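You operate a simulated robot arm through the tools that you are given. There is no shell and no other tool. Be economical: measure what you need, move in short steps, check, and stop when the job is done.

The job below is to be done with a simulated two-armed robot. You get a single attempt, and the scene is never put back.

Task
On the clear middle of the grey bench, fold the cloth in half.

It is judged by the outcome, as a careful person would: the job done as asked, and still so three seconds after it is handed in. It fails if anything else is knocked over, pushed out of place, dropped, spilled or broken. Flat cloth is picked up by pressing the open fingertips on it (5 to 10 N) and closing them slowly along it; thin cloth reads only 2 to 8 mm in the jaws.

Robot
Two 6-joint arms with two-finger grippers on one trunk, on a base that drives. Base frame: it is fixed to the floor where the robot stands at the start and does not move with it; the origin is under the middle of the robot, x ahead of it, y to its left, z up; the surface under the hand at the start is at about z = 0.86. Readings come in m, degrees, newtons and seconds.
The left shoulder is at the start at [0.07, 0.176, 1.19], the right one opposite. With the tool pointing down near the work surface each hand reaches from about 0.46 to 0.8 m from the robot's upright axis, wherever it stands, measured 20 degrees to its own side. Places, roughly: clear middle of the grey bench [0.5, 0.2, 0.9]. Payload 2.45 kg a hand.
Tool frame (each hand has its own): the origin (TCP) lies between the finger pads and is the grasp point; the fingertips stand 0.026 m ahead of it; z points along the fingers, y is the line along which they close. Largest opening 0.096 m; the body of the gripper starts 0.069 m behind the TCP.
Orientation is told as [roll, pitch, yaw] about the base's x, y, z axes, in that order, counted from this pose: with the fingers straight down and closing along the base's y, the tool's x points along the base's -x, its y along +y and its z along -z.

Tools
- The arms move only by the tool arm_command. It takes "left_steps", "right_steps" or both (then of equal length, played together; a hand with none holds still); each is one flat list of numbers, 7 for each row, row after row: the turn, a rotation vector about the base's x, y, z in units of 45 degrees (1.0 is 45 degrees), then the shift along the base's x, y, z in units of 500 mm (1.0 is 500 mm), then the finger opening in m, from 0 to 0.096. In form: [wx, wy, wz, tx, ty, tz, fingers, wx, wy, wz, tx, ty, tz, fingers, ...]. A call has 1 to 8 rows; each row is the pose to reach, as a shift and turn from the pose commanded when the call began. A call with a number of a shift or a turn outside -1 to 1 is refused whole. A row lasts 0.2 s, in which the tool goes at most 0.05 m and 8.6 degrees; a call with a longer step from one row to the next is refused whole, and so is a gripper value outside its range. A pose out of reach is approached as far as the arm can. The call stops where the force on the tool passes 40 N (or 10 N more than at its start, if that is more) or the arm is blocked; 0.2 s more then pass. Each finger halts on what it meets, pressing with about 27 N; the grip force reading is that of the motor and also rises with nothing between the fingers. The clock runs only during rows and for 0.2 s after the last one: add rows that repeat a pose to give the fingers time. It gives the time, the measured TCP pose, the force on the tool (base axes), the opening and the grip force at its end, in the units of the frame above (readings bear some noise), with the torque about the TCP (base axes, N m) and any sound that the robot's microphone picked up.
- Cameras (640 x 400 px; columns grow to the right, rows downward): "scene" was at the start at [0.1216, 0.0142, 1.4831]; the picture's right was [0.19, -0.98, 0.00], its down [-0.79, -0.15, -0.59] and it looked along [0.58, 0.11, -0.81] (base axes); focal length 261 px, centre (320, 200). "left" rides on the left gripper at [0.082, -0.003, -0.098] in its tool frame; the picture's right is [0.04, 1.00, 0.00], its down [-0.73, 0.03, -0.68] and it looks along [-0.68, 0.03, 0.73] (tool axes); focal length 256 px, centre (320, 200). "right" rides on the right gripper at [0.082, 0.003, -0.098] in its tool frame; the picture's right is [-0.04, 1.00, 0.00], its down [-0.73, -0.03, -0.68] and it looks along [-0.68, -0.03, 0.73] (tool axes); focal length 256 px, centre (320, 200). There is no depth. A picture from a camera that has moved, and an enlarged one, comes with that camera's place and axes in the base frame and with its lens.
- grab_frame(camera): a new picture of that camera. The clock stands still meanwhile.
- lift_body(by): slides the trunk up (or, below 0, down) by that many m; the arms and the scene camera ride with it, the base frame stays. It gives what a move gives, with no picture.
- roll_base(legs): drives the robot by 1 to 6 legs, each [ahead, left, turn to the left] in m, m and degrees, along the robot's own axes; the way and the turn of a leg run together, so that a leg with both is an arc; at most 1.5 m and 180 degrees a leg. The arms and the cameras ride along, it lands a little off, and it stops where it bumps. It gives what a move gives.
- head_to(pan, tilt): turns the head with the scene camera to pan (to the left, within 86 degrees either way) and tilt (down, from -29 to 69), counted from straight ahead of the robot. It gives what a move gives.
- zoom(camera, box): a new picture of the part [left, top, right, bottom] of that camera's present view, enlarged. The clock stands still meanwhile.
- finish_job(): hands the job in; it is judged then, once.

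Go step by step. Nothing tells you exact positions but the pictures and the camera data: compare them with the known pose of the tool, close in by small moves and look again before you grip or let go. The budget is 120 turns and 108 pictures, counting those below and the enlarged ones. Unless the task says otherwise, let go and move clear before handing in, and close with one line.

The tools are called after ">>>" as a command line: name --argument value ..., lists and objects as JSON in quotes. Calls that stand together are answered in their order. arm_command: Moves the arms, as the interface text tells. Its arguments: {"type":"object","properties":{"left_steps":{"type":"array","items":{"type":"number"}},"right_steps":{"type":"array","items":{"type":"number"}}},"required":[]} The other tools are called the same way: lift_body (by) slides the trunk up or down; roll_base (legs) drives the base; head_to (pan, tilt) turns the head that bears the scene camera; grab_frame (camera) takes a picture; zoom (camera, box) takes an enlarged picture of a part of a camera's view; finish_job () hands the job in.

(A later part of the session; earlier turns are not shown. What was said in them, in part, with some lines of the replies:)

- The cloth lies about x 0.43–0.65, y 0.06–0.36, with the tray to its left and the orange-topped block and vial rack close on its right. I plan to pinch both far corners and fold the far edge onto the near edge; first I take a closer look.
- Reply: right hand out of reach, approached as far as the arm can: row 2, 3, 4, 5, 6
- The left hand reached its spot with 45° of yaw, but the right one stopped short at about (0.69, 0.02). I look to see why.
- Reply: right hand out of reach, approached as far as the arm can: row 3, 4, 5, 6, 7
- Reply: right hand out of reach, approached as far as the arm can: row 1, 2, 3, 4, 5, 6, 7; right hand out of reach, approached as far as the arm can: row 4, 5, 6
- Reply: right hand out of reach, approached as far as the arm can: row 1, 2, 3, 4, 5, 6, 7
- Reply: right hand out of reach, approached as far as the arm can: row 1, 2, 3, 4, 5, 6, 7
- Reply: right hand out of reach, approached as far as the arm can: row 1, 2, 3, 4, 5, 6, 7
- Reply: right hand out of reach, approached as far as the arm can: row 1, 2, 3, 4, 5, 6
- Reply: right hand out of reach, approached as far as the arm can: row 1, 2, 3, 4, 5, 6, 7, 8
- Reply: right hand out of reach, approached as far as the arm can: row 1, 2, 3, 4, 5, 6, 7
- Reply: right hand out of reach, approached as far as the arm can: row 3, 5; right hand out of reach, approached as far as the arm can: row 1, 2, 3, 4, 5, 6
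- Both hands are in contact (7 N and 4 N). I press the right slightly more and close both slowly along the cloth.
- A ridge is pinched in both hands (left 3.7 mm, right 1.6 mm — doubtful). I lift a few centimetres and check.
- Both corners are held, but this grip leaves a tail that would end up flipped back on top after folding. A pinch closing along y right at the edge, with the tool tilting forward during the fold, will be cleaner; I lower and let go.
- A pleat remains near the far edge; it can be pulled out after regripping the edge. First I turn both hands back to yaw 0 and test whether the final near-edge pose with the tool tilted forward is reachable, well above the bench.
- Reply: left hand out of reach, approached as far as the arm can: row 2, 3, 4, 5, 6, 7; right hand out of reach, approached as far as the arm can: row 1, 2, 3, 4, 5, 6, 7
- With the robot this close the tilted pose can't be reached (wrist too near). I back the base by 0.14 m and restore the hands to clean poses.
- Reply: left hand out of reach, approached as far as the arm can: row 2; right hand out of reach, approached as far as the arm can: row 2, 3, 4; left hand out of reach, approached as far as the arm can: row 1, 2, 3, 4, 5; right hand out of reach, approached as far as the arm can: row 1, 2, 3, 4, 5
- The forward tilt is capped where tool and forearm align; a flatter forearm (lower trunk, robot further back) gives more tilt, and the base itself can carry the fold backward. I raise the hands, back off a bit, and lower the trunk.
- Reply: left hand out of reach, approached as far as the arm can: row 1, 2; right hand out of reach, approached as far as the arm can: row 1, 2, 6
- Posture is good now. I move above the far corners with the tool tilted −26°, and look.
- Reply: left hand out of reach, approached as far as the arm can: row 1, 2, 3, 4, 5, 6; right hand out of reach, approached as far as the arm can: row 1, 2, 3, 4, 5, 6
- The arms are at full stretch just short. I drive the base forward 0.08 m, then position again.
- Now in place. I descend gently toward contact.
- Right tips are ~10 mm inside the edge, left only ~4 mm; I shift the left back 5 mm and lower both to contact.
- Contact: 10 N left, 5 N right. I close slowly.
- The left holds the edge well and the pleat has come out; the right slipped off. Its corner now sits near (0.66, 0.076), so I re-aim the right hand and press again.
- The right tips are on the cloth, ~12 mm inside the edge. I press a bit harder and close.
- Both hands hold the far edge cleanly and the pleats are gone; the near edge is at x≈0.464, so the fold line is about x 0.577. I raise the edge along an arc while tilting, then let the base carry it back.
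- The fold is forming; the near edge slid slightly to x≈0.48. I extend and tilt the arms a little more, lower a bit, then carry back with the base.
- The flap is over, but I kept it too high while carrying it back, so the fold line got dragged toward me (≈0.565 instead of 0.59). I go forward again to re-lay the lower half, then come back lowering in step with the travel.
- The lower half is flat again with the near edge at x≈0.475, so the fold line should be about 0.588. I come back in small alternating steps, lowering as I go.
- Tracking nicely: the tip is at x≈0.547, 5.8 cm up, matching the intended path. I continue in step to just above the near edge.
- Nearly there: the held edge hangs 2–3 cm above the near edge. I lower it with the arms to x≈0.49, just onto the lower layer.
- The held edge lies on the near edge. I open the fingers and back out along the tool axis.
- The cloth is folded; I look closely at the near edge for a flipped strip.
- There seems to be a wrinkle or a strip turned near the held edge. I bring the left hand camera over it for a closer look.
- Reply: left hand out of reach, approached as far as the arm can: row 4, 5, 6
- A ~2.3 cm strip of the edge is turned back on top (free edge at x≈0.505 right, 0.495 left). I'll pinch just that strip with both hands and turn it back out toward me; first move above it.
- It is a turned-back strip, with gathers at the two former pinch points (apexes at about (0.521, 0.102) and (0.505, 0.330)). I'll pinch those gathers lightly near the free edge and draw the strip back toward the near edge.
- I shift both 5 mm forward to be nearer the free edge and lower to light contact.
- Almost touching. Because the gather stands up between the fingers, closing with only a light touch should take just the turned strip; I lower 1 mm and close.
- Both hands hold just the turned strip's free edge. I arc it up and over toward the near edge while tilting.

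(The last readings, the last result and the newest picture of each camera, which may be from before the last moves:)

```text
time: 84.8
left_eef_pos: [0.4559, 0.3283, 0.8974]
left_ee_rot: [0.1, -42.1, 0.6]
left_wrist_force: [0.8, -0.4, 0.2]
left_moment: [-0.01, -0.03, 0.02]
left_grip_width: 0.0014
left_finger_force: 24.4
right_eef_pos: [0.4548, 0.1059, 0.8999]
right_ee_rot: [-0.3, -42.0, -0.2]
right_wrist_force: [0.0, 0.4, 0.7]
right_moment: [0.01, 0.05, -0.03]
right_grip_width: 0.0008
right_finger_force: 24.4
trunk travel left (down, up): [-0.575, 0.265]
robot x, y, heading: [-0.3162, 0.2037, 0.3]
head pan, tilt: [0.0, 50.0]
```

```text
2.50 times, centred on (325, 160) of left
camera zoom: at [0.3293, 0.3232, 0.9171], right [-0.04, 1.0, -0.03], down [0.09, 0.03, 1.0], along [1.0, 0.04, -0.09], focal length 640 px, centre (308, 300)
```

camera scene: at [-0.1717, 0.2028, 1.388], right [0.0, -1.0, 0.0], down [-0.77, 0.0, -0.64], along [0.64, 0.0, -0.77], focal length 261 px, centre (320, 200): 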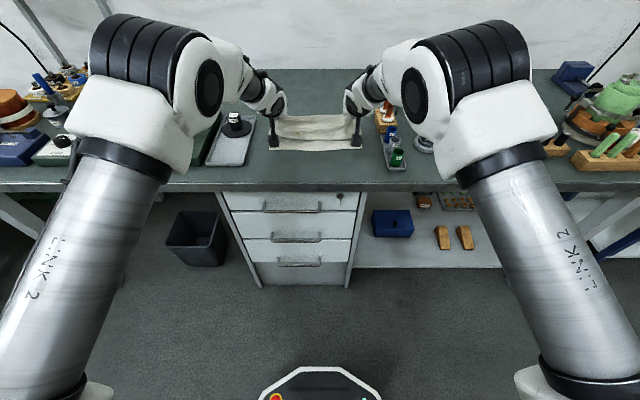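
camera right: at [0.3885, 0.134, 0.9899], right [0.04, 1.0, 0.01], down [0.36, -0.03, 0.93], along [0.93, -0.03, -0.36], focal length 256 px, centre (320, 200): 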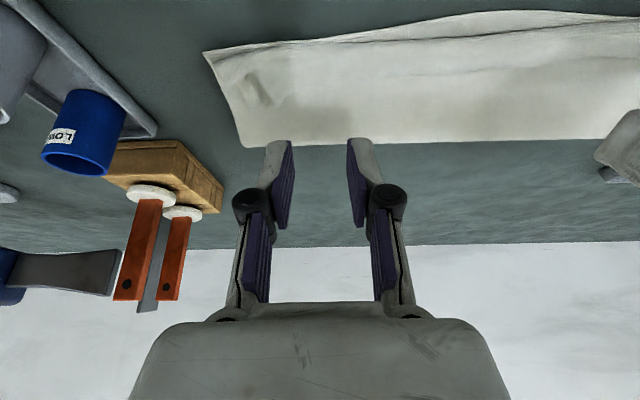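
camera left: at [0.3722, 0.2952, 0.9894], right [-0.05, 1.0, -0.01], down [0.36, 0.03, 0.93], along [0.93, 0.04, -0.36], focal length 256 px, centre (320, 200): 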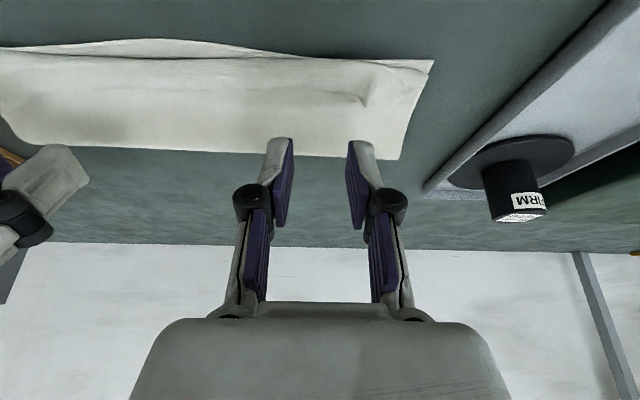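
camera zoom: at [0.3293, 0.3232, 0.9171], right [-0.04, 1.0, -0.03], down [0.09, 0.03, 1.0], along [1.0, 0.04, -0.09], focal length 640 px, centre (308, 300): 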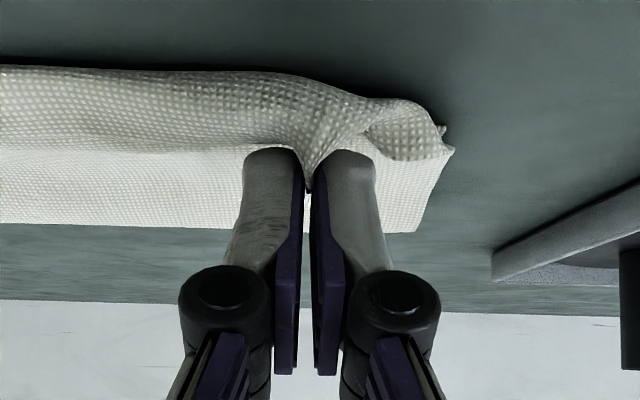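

Pulling low just slid the flap with its roll. I lift the edge high so the strip hangs open, go forward over the fold line again to re-lay it, and come back lowering in step — this time held only ~6 mm from the edge.

>>> arm_command --right_steps '[0, 0, 0, 0.01, 0, 0.05, 0, 0, 0, 0, 0.02, 0, 0.1, 0, 0, 0, 0, 0.04, 0, 0.14, 0]' --left_steps '[0, 0, 0, 0.01, 0, 0.05, 0, 0, 0, 0, 0.02, 0, 0.1, 0, 0, 0, 0, 0.04, 0, 0.145, 0]'

>>> roll_base --legs '[[0.06, 0, 0]]'

>>> zoom --camera "scene" --box '[240, 80, 400, 180]'

>>> grab_frame --camera "right"

```text
time: 85.6
left_eef_pos: [0.475, 0.3289, 0.9741]
left_ee_rot: [0.1, -42.0, 0.7]
left_wrist_force: [0.3, -0.3, 1.1]
left_moment: [-0.02, -0.02, -0.01]
left_grip_width: 0.0009
left_finger_force: 24.2
right_eef_pos: [0.4746, 0.1076, 0.9705]
right_ee_rot: [-0.3, -42.1, -0.1]
right_wrist_force: [0.0, -0.1, -0.1]
right_moment: [0.01, -0.03, 0.0]
right_grip_width: 0.002
right_finger_force: 29.0
trunk travel left (down, up): [-0.575, 0.265]
robot x, y, heading: [-0.3174, 0.1995, 0.3]
head pan, tilt: [0.0, 50.0]
```

```text
time: 86.5
left_eef_pos: [0.5354, 0.3286, 0.9753]
left_ee_rot: [0.2, -42.2, 0.7]
left_wrist_force: [1.5, -0.1, -0.3]
left_moment: [0.03, 0.0, 0.0]
left_grip_width: 0.0028
left_finger_force: 26.8
right_eef_pos: [0.5328, 0.1073, 0.9705]
right_ee_rot: [-0.3, -41.9, -0.2]
right_wrist_force: [-0.5, -0.7, -0.5]
right_moment: [-0.01, 0.0, 0.06]
right_grip_width: 0.002
right_finger_force: 24.3
trunk travel left (down, up): [-0.575, 0.265]
robot x, y, heading: [-0.257, 0.2003, 0.2]
head pan, tilt: [0.0, 50.0]
```

```text
4.00 times, centred on (320, 130) of scene
camera zoom: at [-0.1303, 0.2033, 1.388], right [0.0, -1.0, 0.0], down [-0.77, 0.0, -0.64], along [0.64, 0.0, -0.77], focal length 1043 px, centre (320, 480)
```

zoom: 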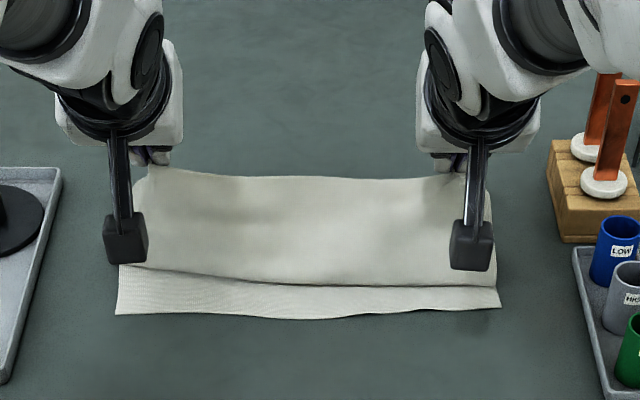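

```text
30 pictures are left
camera right: at [0.4081, 0.1113, 0.9888], right [0.04, 1.0, 0.02], down [0.09, -0.03, 1.0], along [1.0, -0.03, -0.09], focal length 256 px, centre (320, 200)
```

right: 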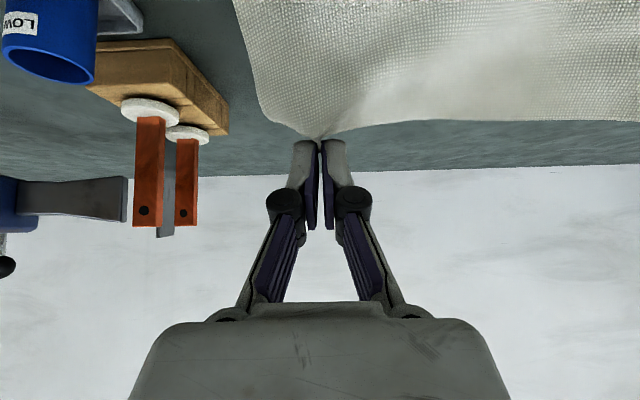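

The strip has opened and the flap hangs clean. I go forward to re-lay the fold line at x≈0.59, then come back stepwise.

>>> roll_base --legs '[[0.065, 0, 0]]'

>>> arm_command --right_steps '[0, 0, 0, 0, 0, 0.024, 0]' --left_steps '[0, 0, 0, 0, 0, 0.016, 0]'

>>> roll_base --legs '[[-0.03, 0, 0]]'

>>> arm_command --right_steps '[0, 0, 0, 0, 0, -0.04, 0]' --left_steps '[0, 0, 0, 0, 0, -0.04, 0]'

>>> roll_base --legs '[[-0.02, 0, 0]]'

>>> arm_command --right_steps '[0, 0, 0, 0, 0, -0.04, 0]' --left_steps '[0, 0, 0, 0, 0, -0.04, 0]'

>>> roll_base --legs '[[-0.02, 0, 0]]'

>>> zoom --camera "scene" --box '[240, 80, 400, 180]'

```text
time: 87.5
left_eef_pos: [0.5994, 0.3294, 0.9736]
left_ee_rot: [0.2, -42.1, 0.7]
left_wrist_force: [0.3, -0.6, -0.2]
left_moment: [0.0, -0.02, 0.03]
left_grip_width: 0.0029
left_finger_force: 25.3
right_eef_pos: [0.5979, 0.1082, 0.9694]
right_ee_rot: [-0.4, -42.1, -0.2]
right_wrist_force: [-0.4, 0.1, 0.5]
right_moment: [0.01, 0.03, 0.03]
right_grip_width: 0.0009
right_finger_force: 24.3
trunk travel left (down, up): [-0.575, 0.265]
robot x, y, heading: [-0.1936, 0.2031, 0.2]
head pan, tilt: [0.0, 50.0]
```

```text
time: 87.9
left_eef_pos: [0.5961, 0.33, 0.9843]
left_ee_rot: [0.3, -42.3, 0.6]
left_wrist_force: [-1.7, 1.4, 0.0]
left_moment: [-0.01, -0.02, 0.0]
left_grip_width: 0.0005
left_finger_force: 25.9
right_eef_pos: [0.5954, 0.1079, 0.9847]
right_ee_rot: [-0.2, -42.2, -0.1]
right_wrist_force: [0.7, -1.5, -2.0]
right_moment: [-0.01, -0.06, 0.05]
right_grip_width: 0.0008
right_finger_force: 24.0
trunk travel left (down, up): [-0.575, 0.265]
robot x, y, heading: [-0.1896, 0.2047, 0.3]
head pan, tilt: [0.0, 50.0]
```

```text
time: 88.8
left_eef_pos: [0.5714, 0.3301, 0.98]
left_ee_rot: [0.2, -42.0, 0.6]
left_wrist_force: [-0.2, 0.2, 0.1]
left_moment: [0.0, 0.0, 0.02]
left_grip_width: 0.0012
left_finger_force: 24.2
right_eef_pos: [0.5707, 0.1078, 0.9789]
right_ee_rot: [-0.4, -41.8, -0.2]
right_wrist_force: [0.1, -0.9, 0.1]
right_moment: [-0.03, 0.01, 0.02]
right_grip_width: 0.0009
right_finger_force: 26.2
trunk travel left (down, up): [-0.575, 0.265]
robot x, y, heading: [-0.2229, 0.2017, 0.1]
head pan, tilt: [0.0, 50.0]
```

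```text
time: 89.2
left_eef_pos: [0.5736, 0.3302, 0.9585]
left_ee_rot: [0.1, -41.9, 0.5]
left_wrist_force: [1.4, 0.2, -1.2]
left_moment: [-0.02, 0.06, -0.02]
left_grip_width: 0.0032
left_finger_force: 29.3
right_eef_pos: [0.5719, 0.1085, 0.958]
right_ee_rot: [-0.3, -41.8, -0.1]
right_wrist_force: [-0.3, 0.1, 0.5]
right_moment: [-0.01, 0.05, 0.01]
right_grip_width: 0.0009
right_finger_force: 26.9
trunk travel left (down, up): [-0.575, 0.265]
robot x, y, heading: [-0.2195, 0.2058, 0.1]
head pan, tilt: [0.0, 50.0]
```

```text
time: 90.0
left_eef_pos: [0.5512, 0.3297, 0.961]
left_ee_rot: [0.3, -42.1, 0.7]
left_wrist_force: [-1.8, -0.2, -0.6]
left_moment: [0.01, 0.02, -0.01]
left_grip_width: 0.0019
left_finger_force: 31.1
right_eef_pos: [0.5504, 0.1074, 0.9593]
right_ee_rot: [-0.4, -42.1, -0.2]
right_wrist_force: [-0.1, -0.7, 0.4]
right_moment: [-0.03, -0.03, -0.01]
right_grip_width: 0.0006
right_finger_force: 25.8
trunk travel left (down, up): [-0.575, 0.265]
robot x, y, heading: [-0.2394, 0.205, 0.6]
head pan, tilt: [0.0, 50.0]
```

```text
time: 90.3
left_eef_pos: [0.5532, 0.3293, 0.9391]
left_ee_rot: [0.2, -41.9, 0.5]
left_wrist_force: [3.1, 0.9, -2.7]
left_moment: [-0.03, 0.07, 0.0]
left_grip_width: 0.0025
left_finger_force: 23.3
right_eef_pos: [0.5522, 0.1069, 0.9372]
right_ee_rot: [-0.3, -41.9, -0.2]
right_wrist_force: [-0.2, -0.2, 0.2]
right_moment: [-0.02, 0.02, -0.02]
right_grip_width: 0.0009
right_finger_force: 26.2
trunk travel left (down, up): [-0.575, 0.265]
robot x, y, heading: [-0.2432, 0.2039, 0.2]
head pan, tilt: [0.0, 50.0]
```

```text
time: 91.1
left_eef_pos: [0.5329, 0.3289, 0.9395]
left_ee_rot: [0.2, -41.9, 0.6]
left_wrist_force: [-0.9, 0.2, 0.1]
left_moment: [-0.04, 0.02, -0.02]
left_grip_width: 0.003
left_finger_force: 25.7
right_eef_pos: [0.5313, 0.1061, 0.9393]
right_ee_rot: [-0.2, -41.9, -0.2]
right_wrist_force: [-0.8, 0.4, 0.6]
right_moment: [-0.05, 0.0, 0.0]
right_grip_width: 0.0007
right_finger_force: 26.7
trunk travel left (down, up): [-0.575, 0.265]
robot x, y, heading: [-0.2604, 0.2044, -0.0]
head pan, tilt: [0.0, 50.0]
```

```text
4.00 times, centred on (320, 130) of scene
camera zoom: at [-0.1326, 0.2033, 1.3877], right [0.0, -1.0, 0.0], down [-0.77, 0.0, -0.64], along [0.64, 0.0, -0.77], focal length 1043 px, centre (320, 480)
```

zoom: 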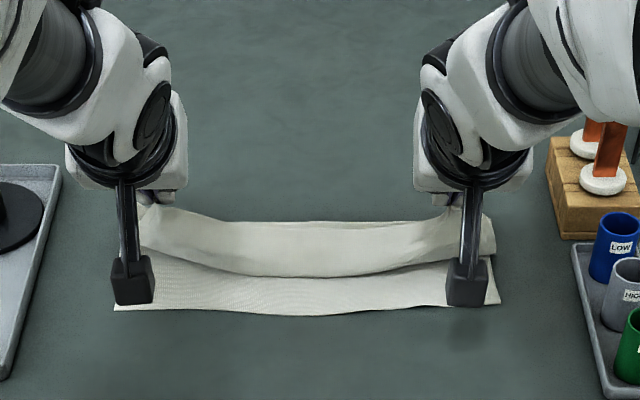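

On track, with both hands holding. I continue the stepped return to the near edge.

>>> roll_base --legs '[[-0.02, 0, 0]]'

>>> arm_command --right_steps '[0, 0, 0, 0, 0, -0.028, 0]' --left_steps '[0, 0, 0, 0, 0, -0.028, 0]'

>>> roll_base --legs '[[-0.02, 0, 0]]'

>>> arm_command --right_steps '[0, 0, 0, 0, 0, -0.03, 0]' --left_steps '[0, 0, 0, 0, 0, -0.03, 0]'

>>> zoom --camera "scene" --box '[240, 80, 400, 180]'

>>> zoom --camera "right" --box '[190, 80, 440, 240]'

```text
time: 91.9
left_eef_pos: [0.513, 0.3281, 0.9392]
left_ee_rot: [0.2, -41.9, 0.6]
left_wrist_force: [0.4, 0.5, -0.2]
left_moment: [0.0, 0.02, 0.01]
left_grip_width: 0.003
left_finger_force: 32.1
right_eef_pos: [0.5122, 0.1055, 0.9394]
right_ee_rot: [-0.2, -41.8, -0.2]
right_wrist_force: [-0.4, 0.8, -0.7]
right_moment: [0.02, -0.03, -0.02]
right_grip_width: 0.0022
right_finger_force: 24.1
trunk travel left (down, up): [-0.575, 0.265]
robot x, y, heading: [-0.2819, 0.2027, 0.1]
head pan, tilt: [0.0, 50.0]
```

```text
time: 92.3
left_eef_pos: [0.5125, 0.3299, 0.9238]
left_ee_rot: [0.1, -41.9, 0.7]
left_wrist_force: [0.6, -0.3, -1.3]
left_moment: [0.01, 0.01, -0.01]
left_grip_width: 0.0014
left_finger_force: 23.9
right_eef_pos: [0.5125, 0.1056, 0.9222]
right_ee_rot: [-0.2, -41.9, -0.2]
right_wrist_force: [1.2, -0.5, -0.9]
right_moment: [0.01, 0.03, -0.03]
right_grip_width: 0.0016
right_finger_force: 25.4
trunk travel left (down, up): [-0.575, 0.265]
robot x, y, heading: [-0.2798, 0.2039, 0.0]
head pan, tilt: [0.0, 50.0]
```

```text
time: 93.1
left_eef_pos: [0.4927, 0.3288, 0.9246]
left_ee_rot: [0.2, -41.9, 0.6]
left_wrist_force: [-0.5, -0.6, 1.3]
left_moment: [-0.01, -0.04, 0.0]
left_grip_width: 0.0025
left_finger_force: 24.4
right_eef_pos: [0.4907, 0.1067, 0.9237]
right_ee_rot: [-0.3, -41.9, -0.2]
right_wrist_force: [3.0, 0.3, -2.2]
right_moment: [0.01, 0.07, 0.0]
right_grip_width: 0.0021
right_finger_force: 23.5
trunk travel left (down, up): [-0.575, 0.265]
robot x, y, heading: [-0.3008, 0.2024, 0.2]
head pan, tilt: [0.0, 50.0]
```

```text
time: 93.5
left_eef_pos: [0.4921, 0.3277, 0.9088]
left_ee_rot: [0.0, -41.9, 0.5]
left_wrist_force: [-0.2, 0.5, -0.3]
left_moment: [-0.03, 0.02, 0.01]
left_grip_width: 0.0017
left_finger_force: 30.1
right_eef_pos: [0.4935, 0.1069, 0.9089]
right_ee_rot: [-0.3, -41.7, -0.3]
right_wrist_force: [1.5, 0.2, -0.5]
right_moment: [-0.05, 0.02, -0.02]
right_grip_width: 0.003
right_finger_force: 29.8
trunk travel left (down, up): [-0.575, 0.265]
robot x, y, heading: [-0.2998, 0.2032, 0.2]
head pan, tilt: [0.0, 50.0]
```

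```text
4.00 times, centred on (320, 130) of scene
camera zoom: at [-0.1708, 0.2032, 1.3877], right [0.0, -1.0, 0.0], down [-0.77, 0.0, -0.64], along [0.64, 0.0, -0.77], focal length 1043 px, centre (320, 480)
```

zoom: 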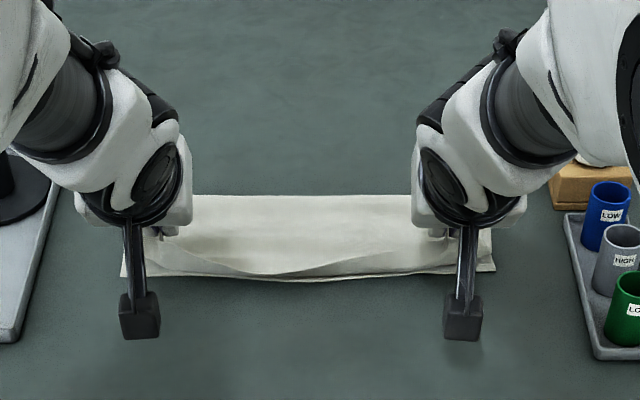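

```text
2.50 times, centred on (315, 160) of right
camera zoom: at [0.3673, 0.1095, 0.9285], right [0.04, 1.0, 0.02], down [0.09, -0.03, 1.0], along [0.99, -0.03, -0.09], focal length 640 px, centre (332, 300)
```

zoom: 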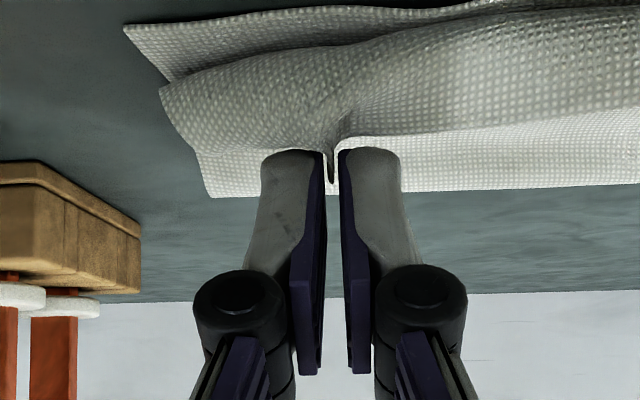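

The flap still bellies forward of the held edge, which is what made the strip turn back before. I draw the edge toward me at low height until it is taut, then check before setting it down.

>>> arm_command --right_steps '[0, 0, 0, -0.02, 0, 0, 0, 0, 0, 0, -0.04, 0, -0.004, 0, 0, 0, 0, -0.058, 0, -0.008, 0, 0, 0, 0, -0.07, 0, -0.012, 0]' --left_steps '[0, 0, 0, -0.02, 0, 0, 0, 0, 0, 0, -0.04, 0, -0.004, 0, 0, 0, 0, -0.06, 0, -0.008, 0, 0, 0, 0, -0.074, 0, -0.012, 0]'

>>> zoom --camera "scene" --box '[240, 80, 400, 180]'

>>> zoom --camera "right" --box '[190, 80, 440, 240]'

>>> zoom --camera "left" --box '[200, 80, 450, 240]'

```text
time: 94.5
left_eef_pos: [0.4543, 0.329, 0.9065]
left_ee_rot: [0.1, -42.0, 0.7]
left_wrist_force: [1.4, 0.2, -1.4]
left_moment: [0.0, -0.04, -0.03]
left_grip_width: 0.0031
left_finger_force: 27.5
right_eef_pos: [0.4566, 0.1054, 0.9049]
right_ee_rot: [-0.3, -42.0, -0.2]
right_wrist_force: [1.1, -0.1, -0.9]
right_moment: [0.03, -0.02, -0.01]
right_grip_width: 0.0028
right_finger_force: 27.0
trunk travel left (down, up): [-0.575, 0.265]
robot x, y, heading: [-0.3004, 0.2046, 0.3]
head pan, tilt: [0.0, 50.0]
```

```text
4.00 times, centred on (320, 130) of scene
camera zoom: at [-0.1738, 0.2032, 1.388], right [0.0, -1.0, 0.0], down [-0.77, 0.0, -0.64], along [0.64, 0.0, -0.77], focal length 1043 px, centre (320, 480)
```

zoom: 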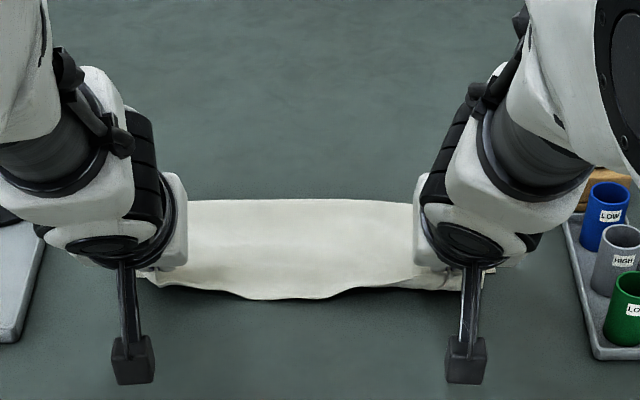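

```text
2.50 times, centred on (315, 160) of right
camera zoom: at [0.3302, 0.1101, 0.9247], right [0.04, 1.0, 0.02], down [0.09, -0.03, 1.0], along [1.0, -0.04, -0.09], focal length 640 px, centre (332, 300)
```

zoom: 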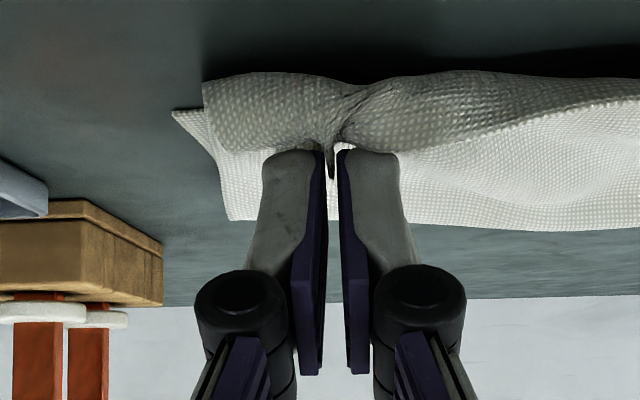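

```text
2.50 times, centred on (325, 160) of left
camera zoom: at [0.3277, 0.3244, 0.9249], right [-0.04, 1.0, -0.03], down [0.09, 0.03, 1.0], along [0.99, 0.04, -0.09], focal length 640 px, centre (308, 300)
```

zoom: 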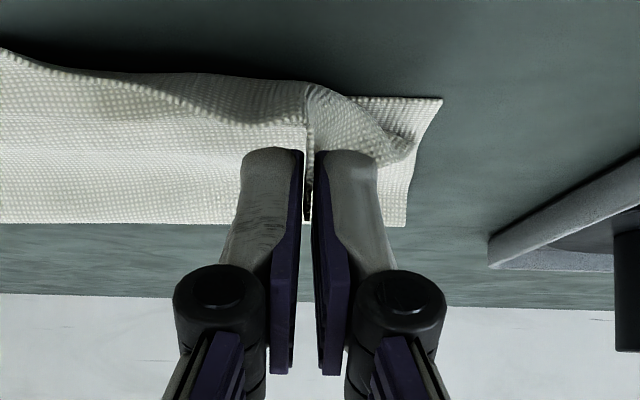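

The free edge has now unrolled along the middle, overshooting the near edge by ~1.5 cm. I relax forward about 1 cm while setting it down, then open and slide the fingertips straight back toward me.

>>> arm_command --right_steps '[0, 0, 0, 0.01, 0, -0.01, 0, 0, 0, 0, 0.02, 0, -0.019, 0, 0, 0, 0, 0.02, 0, -0.019, 0.008, 0, 0, 0, 0.02, 0, -0.019, 0.02, 0, 0, 0, 0, 0, -0.017, 0.02, 0, 0, 0, -0.03, 0, -0.012, 0.02, 0, 0, 0, -0.06, 0, 0.02, 0.02, 0, 0, 0, -0.08, 0, 0.08, 0.02]' --left_steps '[0, 0, 0, 0.01, 0, -0.01, 0, 0, 0, 0, 0.02, 0, -0.021, 0, 0, 0, 0, 0.02, 0, -0.021, 0.008, 0, 0, 0, 0.02, 0, -0.021, 0.02, 0, 0, 0, 0, 0, -0.019, 0.02, 0, 0, 0, -0.03, 0, -0.012, 0.02, 0, 0, 0, -0.06, 0, 0.02, 0.02, 0, 0, 0, -0.08, 0, 0.08, 0.02]'

>>> arm_command --right_steps '[0, 0, 0, 0, 0, 0.08, 0.02, 0, 0, 0, 0, 0, 0.16, 0.02, 0, 0, 0, 0, 0, 0.24, 0.02]' --left_steps '[0, 0, 0, 0, 0, 0.08, 0.02, 0, 0, 0, 0, 0, 0.16, 0.02, 0, 0, 0, 0, 0, 0.24, 0.02]'

>>> zoom --camera "scene" --box '[256, 106, 376, 162]'

```text
time: 96.3
left_eef_pos: [0.4162, 0.3305, 0.9254]
left_ee_rot: [1.2, -41.2, 0.5]
left_wrist_force: [-0.2, 0.4, 0.2]
left_moment: [0.0, 0.01, 0.03]
left_grip_width: 0.0199
left_finger_force: 0.0
left hand out of reach, approached as far as the arm can: row 5, 6, 8
right_eef_pos: [0.4176, 0.0987, 0.9277]
right_ee_rot: [0.5, -41.1, -1.7]
right_wrist_force: [-0.8, 0.1, 0.2]
right_moment: [-0.01, -0.04, -0.01]
right_grip_width: 0.0198
right_finger_force: 0.1
right hand out of reach, approached as far as the arm can: row 8
trunk travel left (down, up): [-0.575, 0.265]
robot x, y, heading: [-0.3013, 0.2039, 0.0]
head pan, tilt: [0.0, 50.0]
```

```text
time: 97.3
left_eef_pos: [0.4177, 0.3273, 1.0584]
left_ee_rot: [-2.2, -48.0, 0.2]
left_wrist_force: [0.7, -0.6, 0.0]
left_moment: [0.0, 0.02, -0.01]
left_grip_width: 0.0197
left_finger_force: 0.1
left hand out of reach, approached as far as the arm can: row 2, 3
right_eef_pos: [0.4153, 0.0947, 0.9884]
right_ee_rot: [1.4, -35.7, -2.7]
right_wrist_force: [0.2, 0.2, -0.1]
right_moment: [-0.03, 0.0, -0.01]
right_grip_width: 0.02
right_finger_force: 0.0
right hand out of reach, approached as far as the arm can: row 1
trunk travel left (down, up): [-0.575, 0.265]
robot x, y, heading: [-0.2984, 0.202, 0.4]
head pan, tilt: [0.0, 50.0]
stopped in row 3 (right hand): the arm was blocked; the commanded pose is now the measured one
```

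```text
5.33 times, centred on (316, 134) of scene
camera zoom: at [-0.1739, 0.2029, 1.388], right [0.0, -1.0, 0.0], down [-0.77, 0.0, -0.64], along [0.64, 0.0, -0.77], focal length 1390 px, centre (341, 552)
```

zoom: 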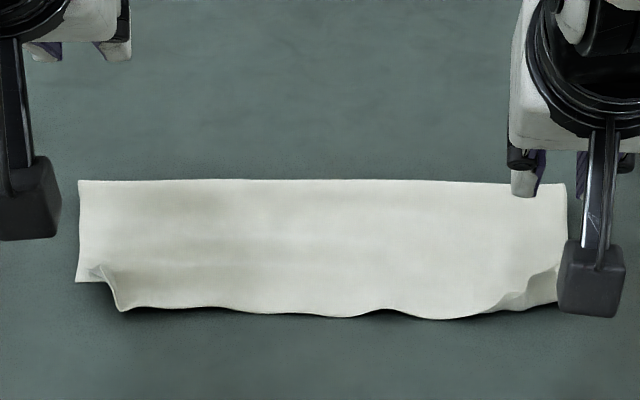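

The edge is unrolled, but the flap overhangs the near edge by ~2.5 cm and the outer corners are tucked. First I untangle the arms, raise and straighten the tools, and drive forward to work near the fold line.

>>> arm_command --right_steps '[0, 0.1, 0.03, 0.03, 0, 0.03, 0.02, 0, 0.2, 0.06, 0.06, 0, 0.06, 0.02, 0, 0.35, 0.06, 0.1, 0, 0.1, 0.02, 0, 0.5, 0.06, 0.14, 0, 0.14, 0.02, 0, 0.65, 0.06, 0.18, 0, 0.16, 0.02, 0, 0.8, 0.06, 0.2, 0, 0.16, 0.01]' --left_steps '[0, 0.15, 0, 0.03, 0, 0, 0.02, 0, 0.33, 0, 0.06, 0, 0, 0.02, 0, 0.51, 0, 0.1, 0, 0, 0.02, 0, 0.69, 0, 0.14, 0, 0, 0.02, 0, 0.87, 0, 0.18, 0, 0, 0.02, 0, 1, 0, 0.2, 0, 0, 0.01]'

>>> roll_base --legs '[[0.18, 0, 0]]'

>>> grab_frame --camera "scene"

```text
time: 98.7
left_eef_pos: [0.4006, 0.3535, 1.0144]
left_ee_rot: [-8.8, -11.0, -4.2]
left_wrist_force: [-0.2, 0.5, 0.1]
left_moment: [-0.02, 0.04, 0.02]
left_grip_width: 0.0098
left_finger_force: 0.1
left hand out of reach, approached as far as the arm can: row 1, 2, 3, 4, 5, 6
right_eef_pos: [0.442, 0.0648, 1.0531]
right_ee_rot: [0.7, -3.1, 0.7]
right_wrist_force: [0.0, 1.1, -0.3]
right_moment: [-0.01, -0.01, -0.04]
right_grip_width: 0.01
right_finger_force: 0.0
right hand out of reach, approached as far as the arm can: row 4, 5, 6
trunk travel left (down, up): [-0.575, 0.265]
robot x, y, heading: [-0.3002, 0.2032, 0.2]
head pan, tilt: [0.0, 50.0]
```

```text
time: 100.2
left_eef_pos: [0.5829, 0.3559, 1.0158]
left_ee_rot: [-8.8, -11.0, -4.1]
left_wrist_force: [-0.2, -0.1, 0.6]
left_moment: [0.0, 0.01, -0.02]
left_grip_width: 0.01
left_finger_force: 0.0
right_eef_pos: [0.6254, 0.0684, 1.0544]
right_ee_rot: [0.7, -3.3, 1.0]
right_wrist_force: [0.1, -0.1, 0.5]
right_moment: [-0.01, 0.02, 0.01]
right_grip_width: 0.01
right_finger_force: 0.0
trunk travel left (down, up): [-0.575, 0.265]
robot x, y, heading: [-0.1184, 0.2032, 0.5]
head pan, tilt: [0.0, 50.0]
```

```text
22 pictures are left
camera scene: at [0.0086, 0.2043, 1.388], right [0.01, -1.0, 0.0], down [-0.77, 0.0, -0.64], along [0.64, 0.0, -0.77], focal length 261 px, centre (320, 200)
```

scene: 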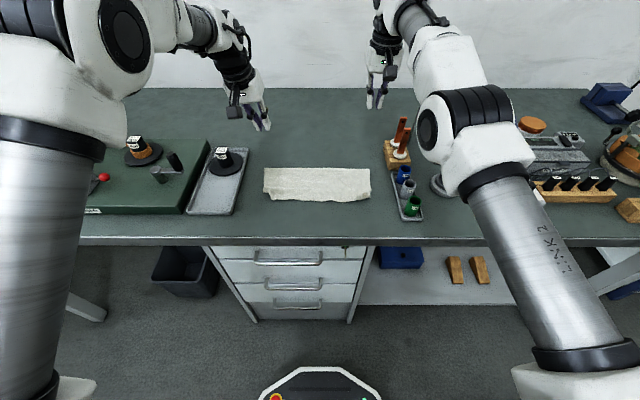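

I straighten the left tool and retract the right toward the cloth to check that its elbow isn't locked.

>>> arm_command --right_steps '[0, 0.03, 0, -0.04, 0.02, 0, 0.01, 0, 0.07, 0, -0.08, 0.05, 0, 0.01, 0, 0.07, 0, -0.12, 0.08, 0, 0.01, 0, 0.07, 0, -0.14, 0.11, -0.02, 0.0]' --left_steps '[0.05, 0.06, 0.02, 0, -0.02, 0.02, 0.01, 0.1, 0.12, 0.05, 0, -0.05, 0.03, 0.01, 0.15, 0.18, 0.07, -0.02, -0.08, 0.03, 0.01, 0.2, 0.24, 0.09, -0.04, -0.1, 0.03, 0.0]'

```text
time: 101.2
left_eef_pos: [0.5317, 0.3505, 1.0101]
left_ee_rot: [-6.5, -6.1, -5.0]
left_wrist_force: [-0.6, 0.4, -0.1]
left_moment: [0.0, -0.01, 0.0]
left_grip_width: 0.0002
left_finger_force: 27.0
left hand out of reach, approached as far as the arm can: row 1, 2, 3, 4
right_eef_pos: [0.6049, 0.1009, 1.0582]
right_ee_rot: [0.7, -0.2, 1.1]
right_wrist_force: [-0.1, 0.6, 0.4]
right_moment: [0.0, -0.01, 0.01]
right_grip_width: 0.0
right_finger_force: 27.3
right hand out of reach, approached as far as the arm can: row 1, 2, 3, 4
trunk travel left (down, up): [-0.575, 0.265]
robot x, y, heading: [-0.1194, 0.2023, 0.1]
head pan, tilt: [0.0, 50.0]
```

Both arms are in awkward postures. I raise both hands high first, as that freed the right arm before.

>>> arm_command --right_steps '[0, 0, 0, -0.01, 0, 0.08, 0.01, 0, 0, 0, -0.03, 0, 0.16, 0.01, 0, 0, 0, -0.05, 0, 0.24, 0.01, 0, 0, 0, -0.08, 0, 0.32, 0.01, 0, 0, 0, -0.11, 0, 0.4, 0.01, 0, 0, 0, -0.15, 0, 0.48, 0.01, 0, 0, 0, -0.19, 0, 0.56, 0.01, 0, 0, 0, -0.23, 0, 0.62, 0.01]' --left_steps '[0, -0.1, 0, 0.02, 0, 0.03, 0.01, 0, -0.25, 0, 0.04, 0, 0.06, 0.01, 0, -0.4, 0, 0.06, 0, 0.09, 0.01, 0, -0.55, 0, 0.08, 0, 0.12, 0.01, 0, -0.7, 0, 0.1, 0, 0.15, 0.01, 0, -0.85, 0, 0.12, 0, 0.18, 0.01, 0, -0.95, 0, 0.14, 0, 0.2, 0.01, 0, -1, 0, 0.16, 0, 0.22, 0.01]'

>>> arm_command --right_steps '[0, 0.18, 0, -0.06, 0, 0, 0.01, 0, 0.36, 0, -0.12, 0, 0.01, 0.01, 0, 0.54, 0, -0.17, 0, 0.02, 0.01, 0, 0.72, 0, -0.22, 0, 0.05, 0.01, 0, 0.9, 0, -0.27, 0, 0.08, 0.01, 0, 1, 0, -0.29, 0, 0.1, 0.01]' --left_steps '[0, 0, 0, 0.01, 0, 0.04, 0.01, 0, 0, 0, 0.02, 0, 0.08, 0.01, 0, 0, 0, 0.02, 0, 0.12, 0.01, 0, 0, 0, 0.02, 0, 0.14, 0.01, 0, 0, 0, 0.02, 0, 0.14, 0.01, 0, 0, 0, 0.02, 0, 0.14, 0.01]'

>>> grab_frame --camera "scene"

```text
time: 103.0
left_eef_pos: [0.612, 0.3504, 1.1207]
left_ee_rot: [-0.7, -50.9, -8.1]
left_wrist_force: [0.8, 0.8, 0.1]
left_moment: [0.01, -0.01, -0.03]
left_grip_width: 0.01
left_finger_force: 0.1
right_eef_pos: [0.4609, 0.0842, 1.3231]
right_ee_rot: [0.9, -0.4, 1.0]
right_wrist_force: [0.3, -0.5, -0.6]
right_moment: [-0.01, 0.01, 0.01]
right_grip_width: 0.0099
right_finger_force: 0.1
right hand out of reach, approached as far as the arm can: row 1, 2, 3, 4, 5, 6, 7, 8
trunk travel left (down, up): [-0.575, 0.265]
robot x, y, heading: [-0.1181, 0.2045, 0.4]
head pan, tilt: [0.0, 50.0]
```

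```text
time: 104.4
left_eef_pos: [0.6225, 0.3501, 1.1884]
left_ee_rot: [-0.7, -50.8, -8.1]
left_wrist_force: [-0.4, 0.3, -0.3]
left_moment: [0.05, 0.0, 0.01]
left_grip_width: 0.0101
left_finger_force: 0.1
right_eef_pos: [0.2638, 0.0489, 1.2043]
right_ee_rot: [1.9, 44.5, 1.4]
right_wrist_force: [0.3, 0.2, -0.4]
right_moment: [-0.01, -0.01, 0.01]
right_grip_width: 0.0099
right_finger_force: 0.0
right hand out of reach, approached as far as the arm can: row 1, 2, 3, 4, 5, 6
trunk travel left (down, up): [-0.575, 0.265]
robot x, y, heading: [-0.1174, 0.2034, 0.4]
head pan, tilt: [0.0, 50.0]
```

```text
21 pictures are left
camera scene: at [0.0086, 0.204, 1.388], right [0.01, -1.0, 0.0], down [-0.77, 0.0, -0.64], along [0.64, 0.0, -0.77], focal length 261 px, centre (320, 200)
```

scene: 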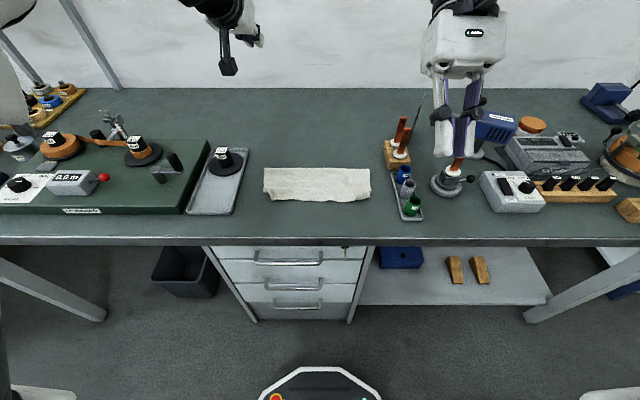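

The right arm is free again. I bring both tools back to vertical at a safe height.

>>> arm_command --right_steps '[0, -0.18, 0, 0.06, 0.02, -0.02, 0.01, 0, -0.36, 0, 0.12, 0.04, -0.04, 0.01, 0, -0.54, 0, 0.18, 0.06, -0.06, 0.01, 0, -0.72, 0, 0.24, 0.08, -0.08, 0.01, 0, -0.9, 0, 0.3, 0.1, -0.1, 0.01, 0, -1, -0.02, 0.36, 0.12, -0.12, 0.01]' --left_steps '[0, 0.18, 0.03, -0.02, 0, 0.02, 0.01, 0, 0.36, 0.06, -0.05, 0, 0.04, 0.01, 0, 0.54, 0.1, -0.08, 0, 0.04, 0.01, 0, 0.72, 0.14, -0.12, 0, 0.04, 0.01, 0, 0.9, 0.16, -0.16, 0, 0.04, 0.01, 0, 1, 0.18, -0.18, 0, 0.04, 0.01]'

>>> arm_command --right_steps '[0, 0, 0, 0.03, 0.02, -0.03, 0.0, 0, 0, 0, 0.06, 0.04, -0.06, 0.0, 0, 0, 0, 0.08, 0.05, -0.09, 0]' --left_steps '[0, 0.06, 0, 0, -0.02, -0.06, 0, 0, 0.12, 0, 0, -0.04, -0.12, 0, 0, 0.12, 0, 0, -0.06, -0.18, 0]'

```text
time: 105.8
left_eef_pos: [0.4926, 0.3635, 1.1582]
left_ee_rot: [-6.8, -13.4, -4.4]
left_wrist_force: [-0.3, -0.1, 0.4]
left_moment: [0.0, 0.03, -0.01]
left_grip_width: 0.01
left_finger_force: 0.3
left hand out of reach, approached as far as the arm can: row 2, 3, 4, 5, 6
right_eef_pos: [0.4448, 0.116, 1.1469]
right_ee_rot: [1.1, -0.2, 0.0]
right_wrist_force: [0.2, -0.3, -1.1]
right_moment: [-0.06, 0.01, -0.03]
right_grip_width: 0.0098
right_finger_force: 0.1
trunk travel left (down, up): [-0.575, 0.265]
robot x, y, heading: [-0.1195, 0.2021, 0.2]
head pan, tilt: [0.0, 50.0]
```

```text
time: 106.6
left_eef_pos: [0.491, 0.3324, 1.071]
left_ee_rot: [-7.2, -8.3, -4.3]
left_wrist_force: [0.5, 0.5, 0.5]
left_moment: [0.03, 0.04, 0.02]
left_grip_width: 0.0003
left_finger_force: 26.9
right_eef_pos: [0.4869, 0.1279, 1.1141]
right_ee_rot: [2.6, -1.0, -0.9]
right_wrist_force: [-0.4, -0.2, -0.1]
right_moment: [0.0, 0.01, 0.03]
right_grip_width: 0.0003
right_finger_force: 27.1
trunk travel left (down, up): [-0.575, 0.265]
robot x, y, heading: [-0.1187, 0.2008, 0.4]
head pan, tilt: [0.0, 50.0]
```

Both arms respond normally. With closed fingertips I go just in front of the fold line to roll it forward by dragging the top layer.

>>> arm_command --right_steps '[-0.02, 0.02, 0.02, 0.03, 0, -0.04, 0, -0.04, 0.02, 0.02, 0.06, 0, -0.1, 0, -0.06, 0.02, 0.02, 0.09, 0.004, -0.17, 0, -0.06, 0.02, 0.02, 0.122, 0.004, -0.24, 0, -0.06, 0.02, 0.02, 0.122, 0.004, -0.31, 0, -0.06, 0.02, 0.02, 0.122, 0.004, -0.37, 0, -0.06, 0.02, 0.02, 0.122, 0.004, -0.37, 0]' --left_steps '[0.05, 0.06, 0.03, 0.03, -0.02, -0.04, 0, 0.1, 0.12, 0.06, 0.06, -0.04, -0.08, 0, 0.16, 0.18, 0.1, 0.09, -0.065, -0.14, 0, 0.16, 0.18, 0.1, 0.114, -0.065, -0.2, 0, 0.16, 0.18, 0.1, 0.114, -0.065, -0.26, 0, 0.16, 0.18, 0.1, 0.114, -0.065, -0.284, 0, 0.16, 0.18, 0.1, 0.114, -0.065, -0.284, 0]'

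>>> zoom --camera "scene" --box '[240, 130, 400, 230]'

```text
time: 108.2
left_eef_pos: [0.4806, 0.3223, 0.9223]
left_ee_rot: [-3.8, -2.0, -3.7]
left_wrist_force: [0.0, -0.1, 0.2]
left_moment: [0.01, 0.02, 0.04]
left_grip_width: 0.0
left_finger_force: 26.6
left hand out of reach, approached as far as the arm can: row 1, 2, 3, 4, 5, 6, 7
right_eef_pos: [0.5428, 0.1434, 0.9186]
right_ee_rot: [-1.6, 0.8, 1.1]
right_wrist_force: [-0.2, 0.0, 0.9]
right_moment: [-0.03, -0.01, -0.01]
right_grip_width: 0.0
right_finger_force: 26.7
trunk travel left (down, up): [-0.575, 0.265]
robot x, y, heading: [-0.1216, 0.2019, 0.4]
head pan, tilt: [0.0, 50.0]
```

```text
4.00 times, centred on (320, 180) of scene
camera zoom: at [0.0081, 0.2042, 1.388], right [0.01, -1.0, 0.0], down [-0.77, 0.0, -0.64], along [0.64, 0.0, -0.77], focal length 1043 px, centre (320, 280)
```

zoom: 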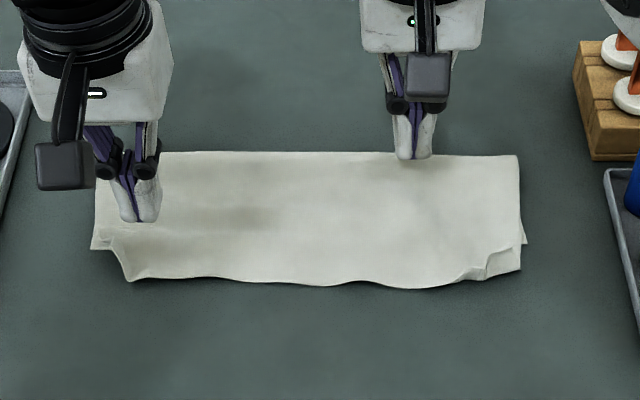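

The left arm's wrist is still limited, so I lift it clear and try the forward drag with the right hand alone, starting at the middle.

>>> arm_command --left_steps '[0, 0, 0, 0, 0, 0.06, 0, 0, 0, 0, 0, 0.03, 0.14, 0, 0, 0, 0, 0, 0.06, 0.22, 0, 0, 0, 0, 0, 0.1, 0.3, 0, 0, 0, 0, 0, 0.1, 0.3, 0]' --right_steps '[0, 0, 0, 0, 0, 0.0, 0, 0, 0, 0, 0, 0.03, 0.0, 0, 0, 0, 0, 0.01, 0.08, 0, 0, 0, 0, 0, 0.01, 0.124, -0.02, 0, 0, 0, 0, 0.01, 0.124, -0.042, 0]'

>>> arm_command --right_steps '[0, 0, 0, 0, 0, -0.006, 0, 0, 0, 0, 0, 0, -0.01, 0]'

```text
time: 109.4
left_eef_pos: [0.458, 0.3607, 1.0667]
left_ee_rot: [-4.6, -2.4, -4.7]
left_wrist_force: [0.1, 0.5, -0.1]
left_moment: [0.01, 0.01, 0.02]
left_grip_width: 0.0
left_finger_force: 27.0
left hand out of reach, approached as far as the arm can: row 2, 3, 4, 5
right_eef_pos: [0.557, 0.1963, 0.897]
right_ee_rot: [-1.5, 0.9, 1.0]
right_wrist_force: [-0.1, 1.2, 0.3]
right_moment: [-0.01, 0.02, 0.0]
right_grip_width: 0.0001
right_finger_force: 26.9
right hand out of reach, approached as far as the arm can: row 4, 5
trunk travel left (down, up): [-0.575, 0.265]
robot x, y, heading: [-0.1178, 0.2032, 0.2]
head pan, tilt: [0.0, 50.0]
```

```text
time: 110.0
left_eef_pos: [0.4575, 0.3606, 1.0661]
left_ee_rot: [-4.5, -2.4, -4.7]
left_wrist_force: [0.9, -0.7, -1.2]
left_moment: [-0.02, 0.01, -0.01]
left_grip_width: 0.0
left_finger_force: 26.7
right_eef_pos: [0.5573, 0.1975, 0.8933]
right_ee_rot: [-1.7, 0.8, 1.0]
right_wrist_force: [0.3, -0.5, 0.3]
right_moment: [0.03, -0.04, 0.0]
right_grip_width: 0.0001
right_finger_force: 26.8
trunk travel left (down, up): [-0.575, 0.265]
robot x, y, heading: [-0.1157, 0.2034, 0.3]
head pan, tilt: [0.0, 50.0]
```

>>> arm_command --right_steps '[0, 0, 0, -0.028, -0.01, 0.004, 0, 0, 0, 0, -0.028, -0.01, -0.004, 0, 0, 0, 0, -0.028, -0.01, -0.008, 0]'

```text
time: 110.8
left_eef_pos: [0.4583, 0.3594, 1.0661]
left_ee_rot: [-4.5, -2.5, -4.7]
left_wrist_force: [0.0, 0.1, -0.3]
left_moment: [0.0, 0.0, -0.01]
left_grip_width: 0.0
left_finger_force: 27.2
right_eef_pos: [0.5492, 0.1875, 0.8881]
right_ee_rot: [-1.3, 0.9, 0.9]
right_wrist_force: [0.7, -0.3, 0.1]
right_moment: [-0.02, 0.01, -0.04]
right_grip_width: 0.0002
right_finger_force: 26.7
right hand out of reach, approached as far as the arm can: row 1, 2, 3
trunk travel left (down, up): [-0.575, 0.265]
robot x, y, heading: [-0.1178, 0.2009, 0.5]
head pan, tilt: [0.0, 50.0]
```

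>>> arm_command --right_steps '[0, 0, 0, 0, 0, -0.004, 0]'

```text
time: 111.2
left_eef_pos: [0.4581, 0.3601, 1.0662]
left_ee_rot: [-4.5, -2.4, -4.8]
left_wrist_force: [0.4, -0.2, 0.1]
left_moment: [-0.02, 0.01, 0.0]
left_grip_width: 0.0
left_finger_force: 26.9
right_eef_pos: [0.5495, 0.1875, 0.888]
right_ee_rot: [-1.5, 0.8, 1.1]
right_wrist_force: [-0.7, -0.5, 1.4]
right_moment: [0.02, 0.0, 0.01]
right_grip_width: 0.0
right_finger_force: 27.1
trunk travel left (down, up): [-0.575, 0.265]
robot x, y, heading: [-0.118, 0.1995, 0.5]
head pan, tilt: [0.0, 50.0]
```

Light contact now. I press about 1 mm more and drag 2 cm forward.

>>> arm_command --right_steps '[0, 0, 0, 0, 0, -0.002, 0, 0, 0, 0, 0.01, 0, -0.002, 0, 0, 0, 0, 0.02, 0, -0.002, 0, 0, 0, 0, 0.03, 0, -0.002, 0, 0, 0, 0, 0.04, 0, -0.002, 0]'

>>> zoom --camera "scene" --box '[240, 130, 400, 230]'

```text
time: 112.4
left_eef_pos: [0.4563, 0.3595, 1.0677]
left_ee_rot: [-4.5, -2.5, -4.7]
left_wrist_force: [0.1, 0.2, -0.8]
left_moment: [0.0, 0.01, -0.01]
left_grip_width: 0.0
left_finger_force: 26.9
right_eef_pos: [0.5676, 0.188, 0.8877]
right_ee_rot: [-1.6, 0.5, 1.0]
right_wrist_force: [0.1, 0.1, 8.8]
right_moment: [0.02, -0.04, 0.03]
right_grip_width: 0.0001
right_finger_force: 27.0
trunk travel left (down, up): [-0.575, 0.265]
robot x, y, heading: [-0.1191, 0.2018, 0.3]
head pan, tilt: [0.0, 50.0]
```

```text
4.00 times, centred on (320, 180) of scene
camera zoom: at [0.0067, 0.2042, 1.3883], right [0.01, -1.0, 0.0], down [-0.77, 0.0, -0.64], along [0.64, 0.0, -0.77], focal length 1043 px, centre (320, 280)
```

zoom: 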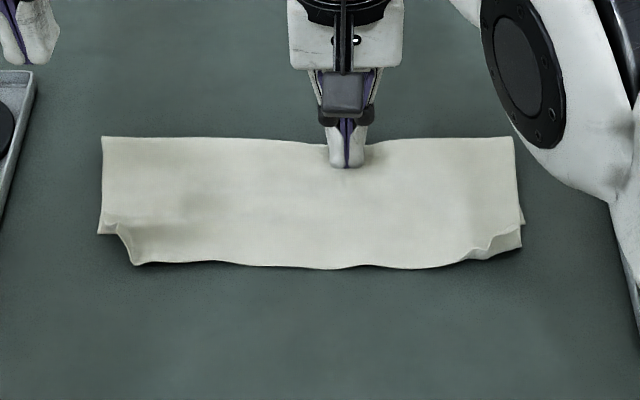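

The drag moved the whole cloth a bit but also gained ~5 mm on the overhang. I repeat it twice, nearer the right and again in the middle.

>>> arm_command --right_steps '[0, 0, 0, 0, 0, 0.02, 0, 0, 0, 0, -0.02, -0.06, 0.02, 0, 0, 0, 0, -0.03, -0.1, 0.01, 0, 0, 0, 0, -0.03, -0.1, 0, 0, 0, 0, 0, -0.015, -0.1, 0, 0, 0, 0, 0, 0.0, -0.1, 0, 0, 0, 0, 0, 0.012, -0.1, 0, 0, 0, 0, 0, 0.012, -0.1, 0.03, 0]'

>>> arm_command --right_steps '[0, 0, 0, -0.03, 0.06, 0, 0, 0, 0, 0, -0.03, 0.11, -0.02, 0, 0, 0, 0, -0.03, 0.11, -0.03, 0, 0, 0, 0, -0.01, 0.11, -0.03, 0, 0, 0, 0, 0.005, 0.11, -0.03, 0, 0, 0, 0, 0.02, 0.11, -0.03, 0, 0, 0, 0, 0.02, 0.11, 0.02, 0, 0, 0, 0, 0.0, 0.08, 0.1, 0]'

>>> arm_command --right_steps '[0, 0, 0, -0.06, -0.04, 0.06, 0, 0, 0, 0, -0.12, -0.08, 0.12, 0, 0, 0, 0, -0.18, -0.1, 0.14, 0]'

>>> zoom --camera "scene" --box '[240, 130, 400, 230]'

```text
time: 114.2
left_eef_pos: [0.4564, 0.3595, 1.0669]
left_ee_rot: [-4.5, -2.5, -4.7]
left_wrist_force: [-0.2, 0.0, 0.2]
left_moment: [0.0, -0.03, -0.02]
left_grip_width: 0.0
left_finger_force: 26.5
right_eef_pos: [0.5734, 0.1368, 0.8993]
right_ee_rot: [-1.6, 0.7, 0.9]
right_wrist_force: [0.8, 0.9, 0.2]
right_moment: [0.01, -0.03, 0.02]
right_grip_width: 0.0
right_finger_force: 27.6
trunk travel left (down, up): [-0.575, 0.265]
robot x, y, heading: [-0.1167, 0.2045, 0.4]
head pan, tilt: [0.0, 50.0]
```

```text
time: 116.0
left_eef_pos: [0.4557, 0.3595, 1.0669]
left_ee_rot: [-4.6, -2.5, -4.7]
left_wrist_force: [-0.7, -0.8, 0.3]
left_moment: [0.02, -0.05, 0.04]
left_grip_width: 0.0
left_finger_force: 26.7
right_eef_pos: [0.5745, 0.1767, 0.9493]
right_ee_rot: [-1.5, 0.8, 1.1]
right_wrist_force: [0.1, -0.9, -0.2]
right_moment: [0.01, -0.04, 0.01]
right_grip_width: 0.0001
right_finger_force: 27.0
trunk travel left (down, up): [-0.575, 0.265]
robot x, y, heading: [-0.1163, 0.1988, 0.2]
head pan, tilt: [0.0, 50.0]
```

```text
time: 117.0
left_eef_pos: [0.4586, 0.3602, 1.0669]
left_ee_rot: [-4.5, -2.6, -4.8]
left_wrist_force: [0.1, -0.5, -0.1]
left_moment: [0.01, 0.0, -0.01]
left_grip_width: 0.0
left_finger_force: 26.4
right_eef_pos: [0.4846, 0.1149, 0.9922]
right_ee_rot: [0.2, 4.4, -0.5]
right_wrist_force: [-0.2, 0.5, -0.2]
right_moment: [0.01, -0.03, 0.03]
right_grip_width: 0.0
right_finger_force: 26.6
trunk travel left (down, up): [-0.575, 0.265]
robot x, y, heading: [-0.1193, 0.2016, 0.4]
head pan, tilt: [0.0, 50.0]
stopped in row 3 (right hand): the arm was blocked; the commanded pose is now the measured one
```

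```text
4.00 times, centred on (320, 180) of scene
camera zoom: at [0.0082, 0.2043, 1.388], right [0.01, -1.0, 0.0], down [-0.77, 0.0, -0.64], along [0.64, 0.0, -0.77], focal length 1043 px, centre (320, 280)
```

zoom: 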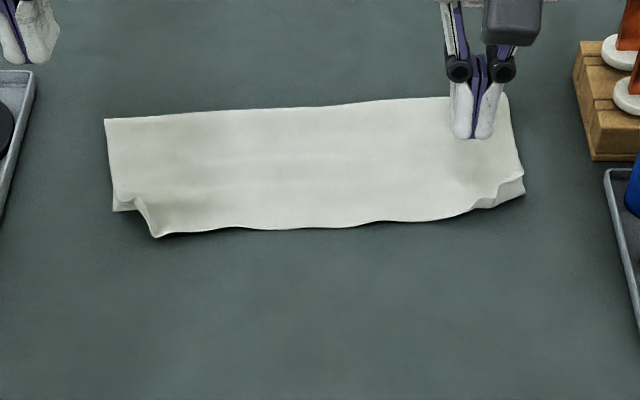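

The cloth stays clear of everything and is folded, with flap corners close to the lower corners. I move the hands clear and take a close look.

>>> arm_command --right_steps '[0, 0, 0, 0.02, -0.02, 0.06, 0.01, 0, 0, 0, 0.04, -0.04, 0.14, 0.01, 0, 0, 0, 0.04, -0.06, 0.22, 0.01, 0, 0, 0, 0.04, -0.06, 0.28, 0.01]'

>>> zoom --camera "scene" --box '[260, 150, 330, 194]'

>>> zoom --camera "scene" --box '[310, 146, 380, 190]'

```text
time: 118.0
left_eef_pos: [0.4569, 0.3602, 1.0674]
left_ee_rot: [-4.5, -2.4, -4.7]
left_wrist_force: [-0.3, -0.2, 0.1]
left_moment: [0.01, -0.02, 0.03]
left_grip_width: 0.0001
left_finger_force: 27.1
right_eef_pos: [0.5034, 0.0892, 1.1349]
right_ee_rot: [-0.2, 4.3, -0.2]
right_wrist_force: [-0.7, 1.4, 0.2]
right_moment: [0.02, 0.0, 0.02]
right_grip_width: 0.0101
right_finger_force: 0.2
trunk travel left (down, up): [-0.575, 0.265]
robot x, y, heading: [-0.1214, 0.2004, 0.1]
head pan, tilt: [0.0, 50.0]
```

```text
9.09 times, centred on (295, 172) of scene
camera zoom: at [0.0081, 0.2044, 1.388], right [0.01, -1.0, 0.0], down [-0.77, 0.0, -0.64], along [0.64, 0.0, -0.77], focal length 2370 px, centre (547, 454)
```

zoom: 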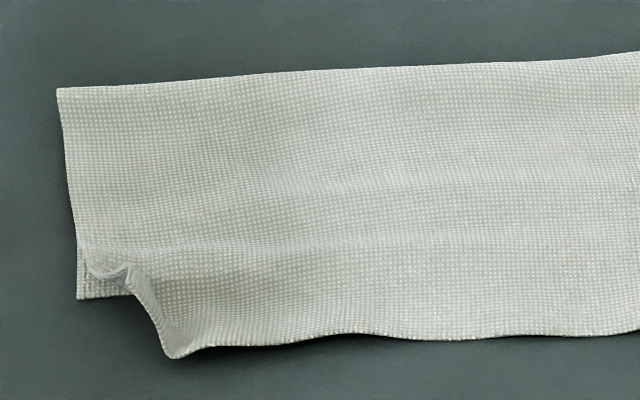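

```text
9.09 times, centred on (345, 168) of scene
camera zoom: at [0.0081, 0.2044, 1.388], right [0.01, -1.0, 0.0], down [-0.77, 0.0, -0.64], along [0.64, 0.0, -0.77], focal length 2370 px, centre (93, 491)
```

zoom: 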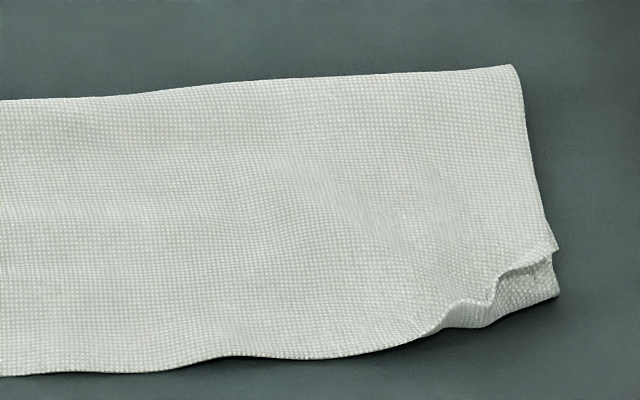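

The cloth lies flat and folded in two: fold line clean, edges within about 2 cm of each other, small tucks at the two corners. Nothing else has been disturbed, both hands are clear, and I hand it in.

>>> finish_job

```text
The job is handed in.
```

The cloth is folded in half and lying flat on the clear part of the bench, though not perfectly square. The top layer overhangs the near edge by about 2 cm in the middle and two corners have small tucks. Dragging the fold to even it up also left the cloth a few centimetres further back and slightly turned. I saw nothing else disturbed, and both hands are clear.
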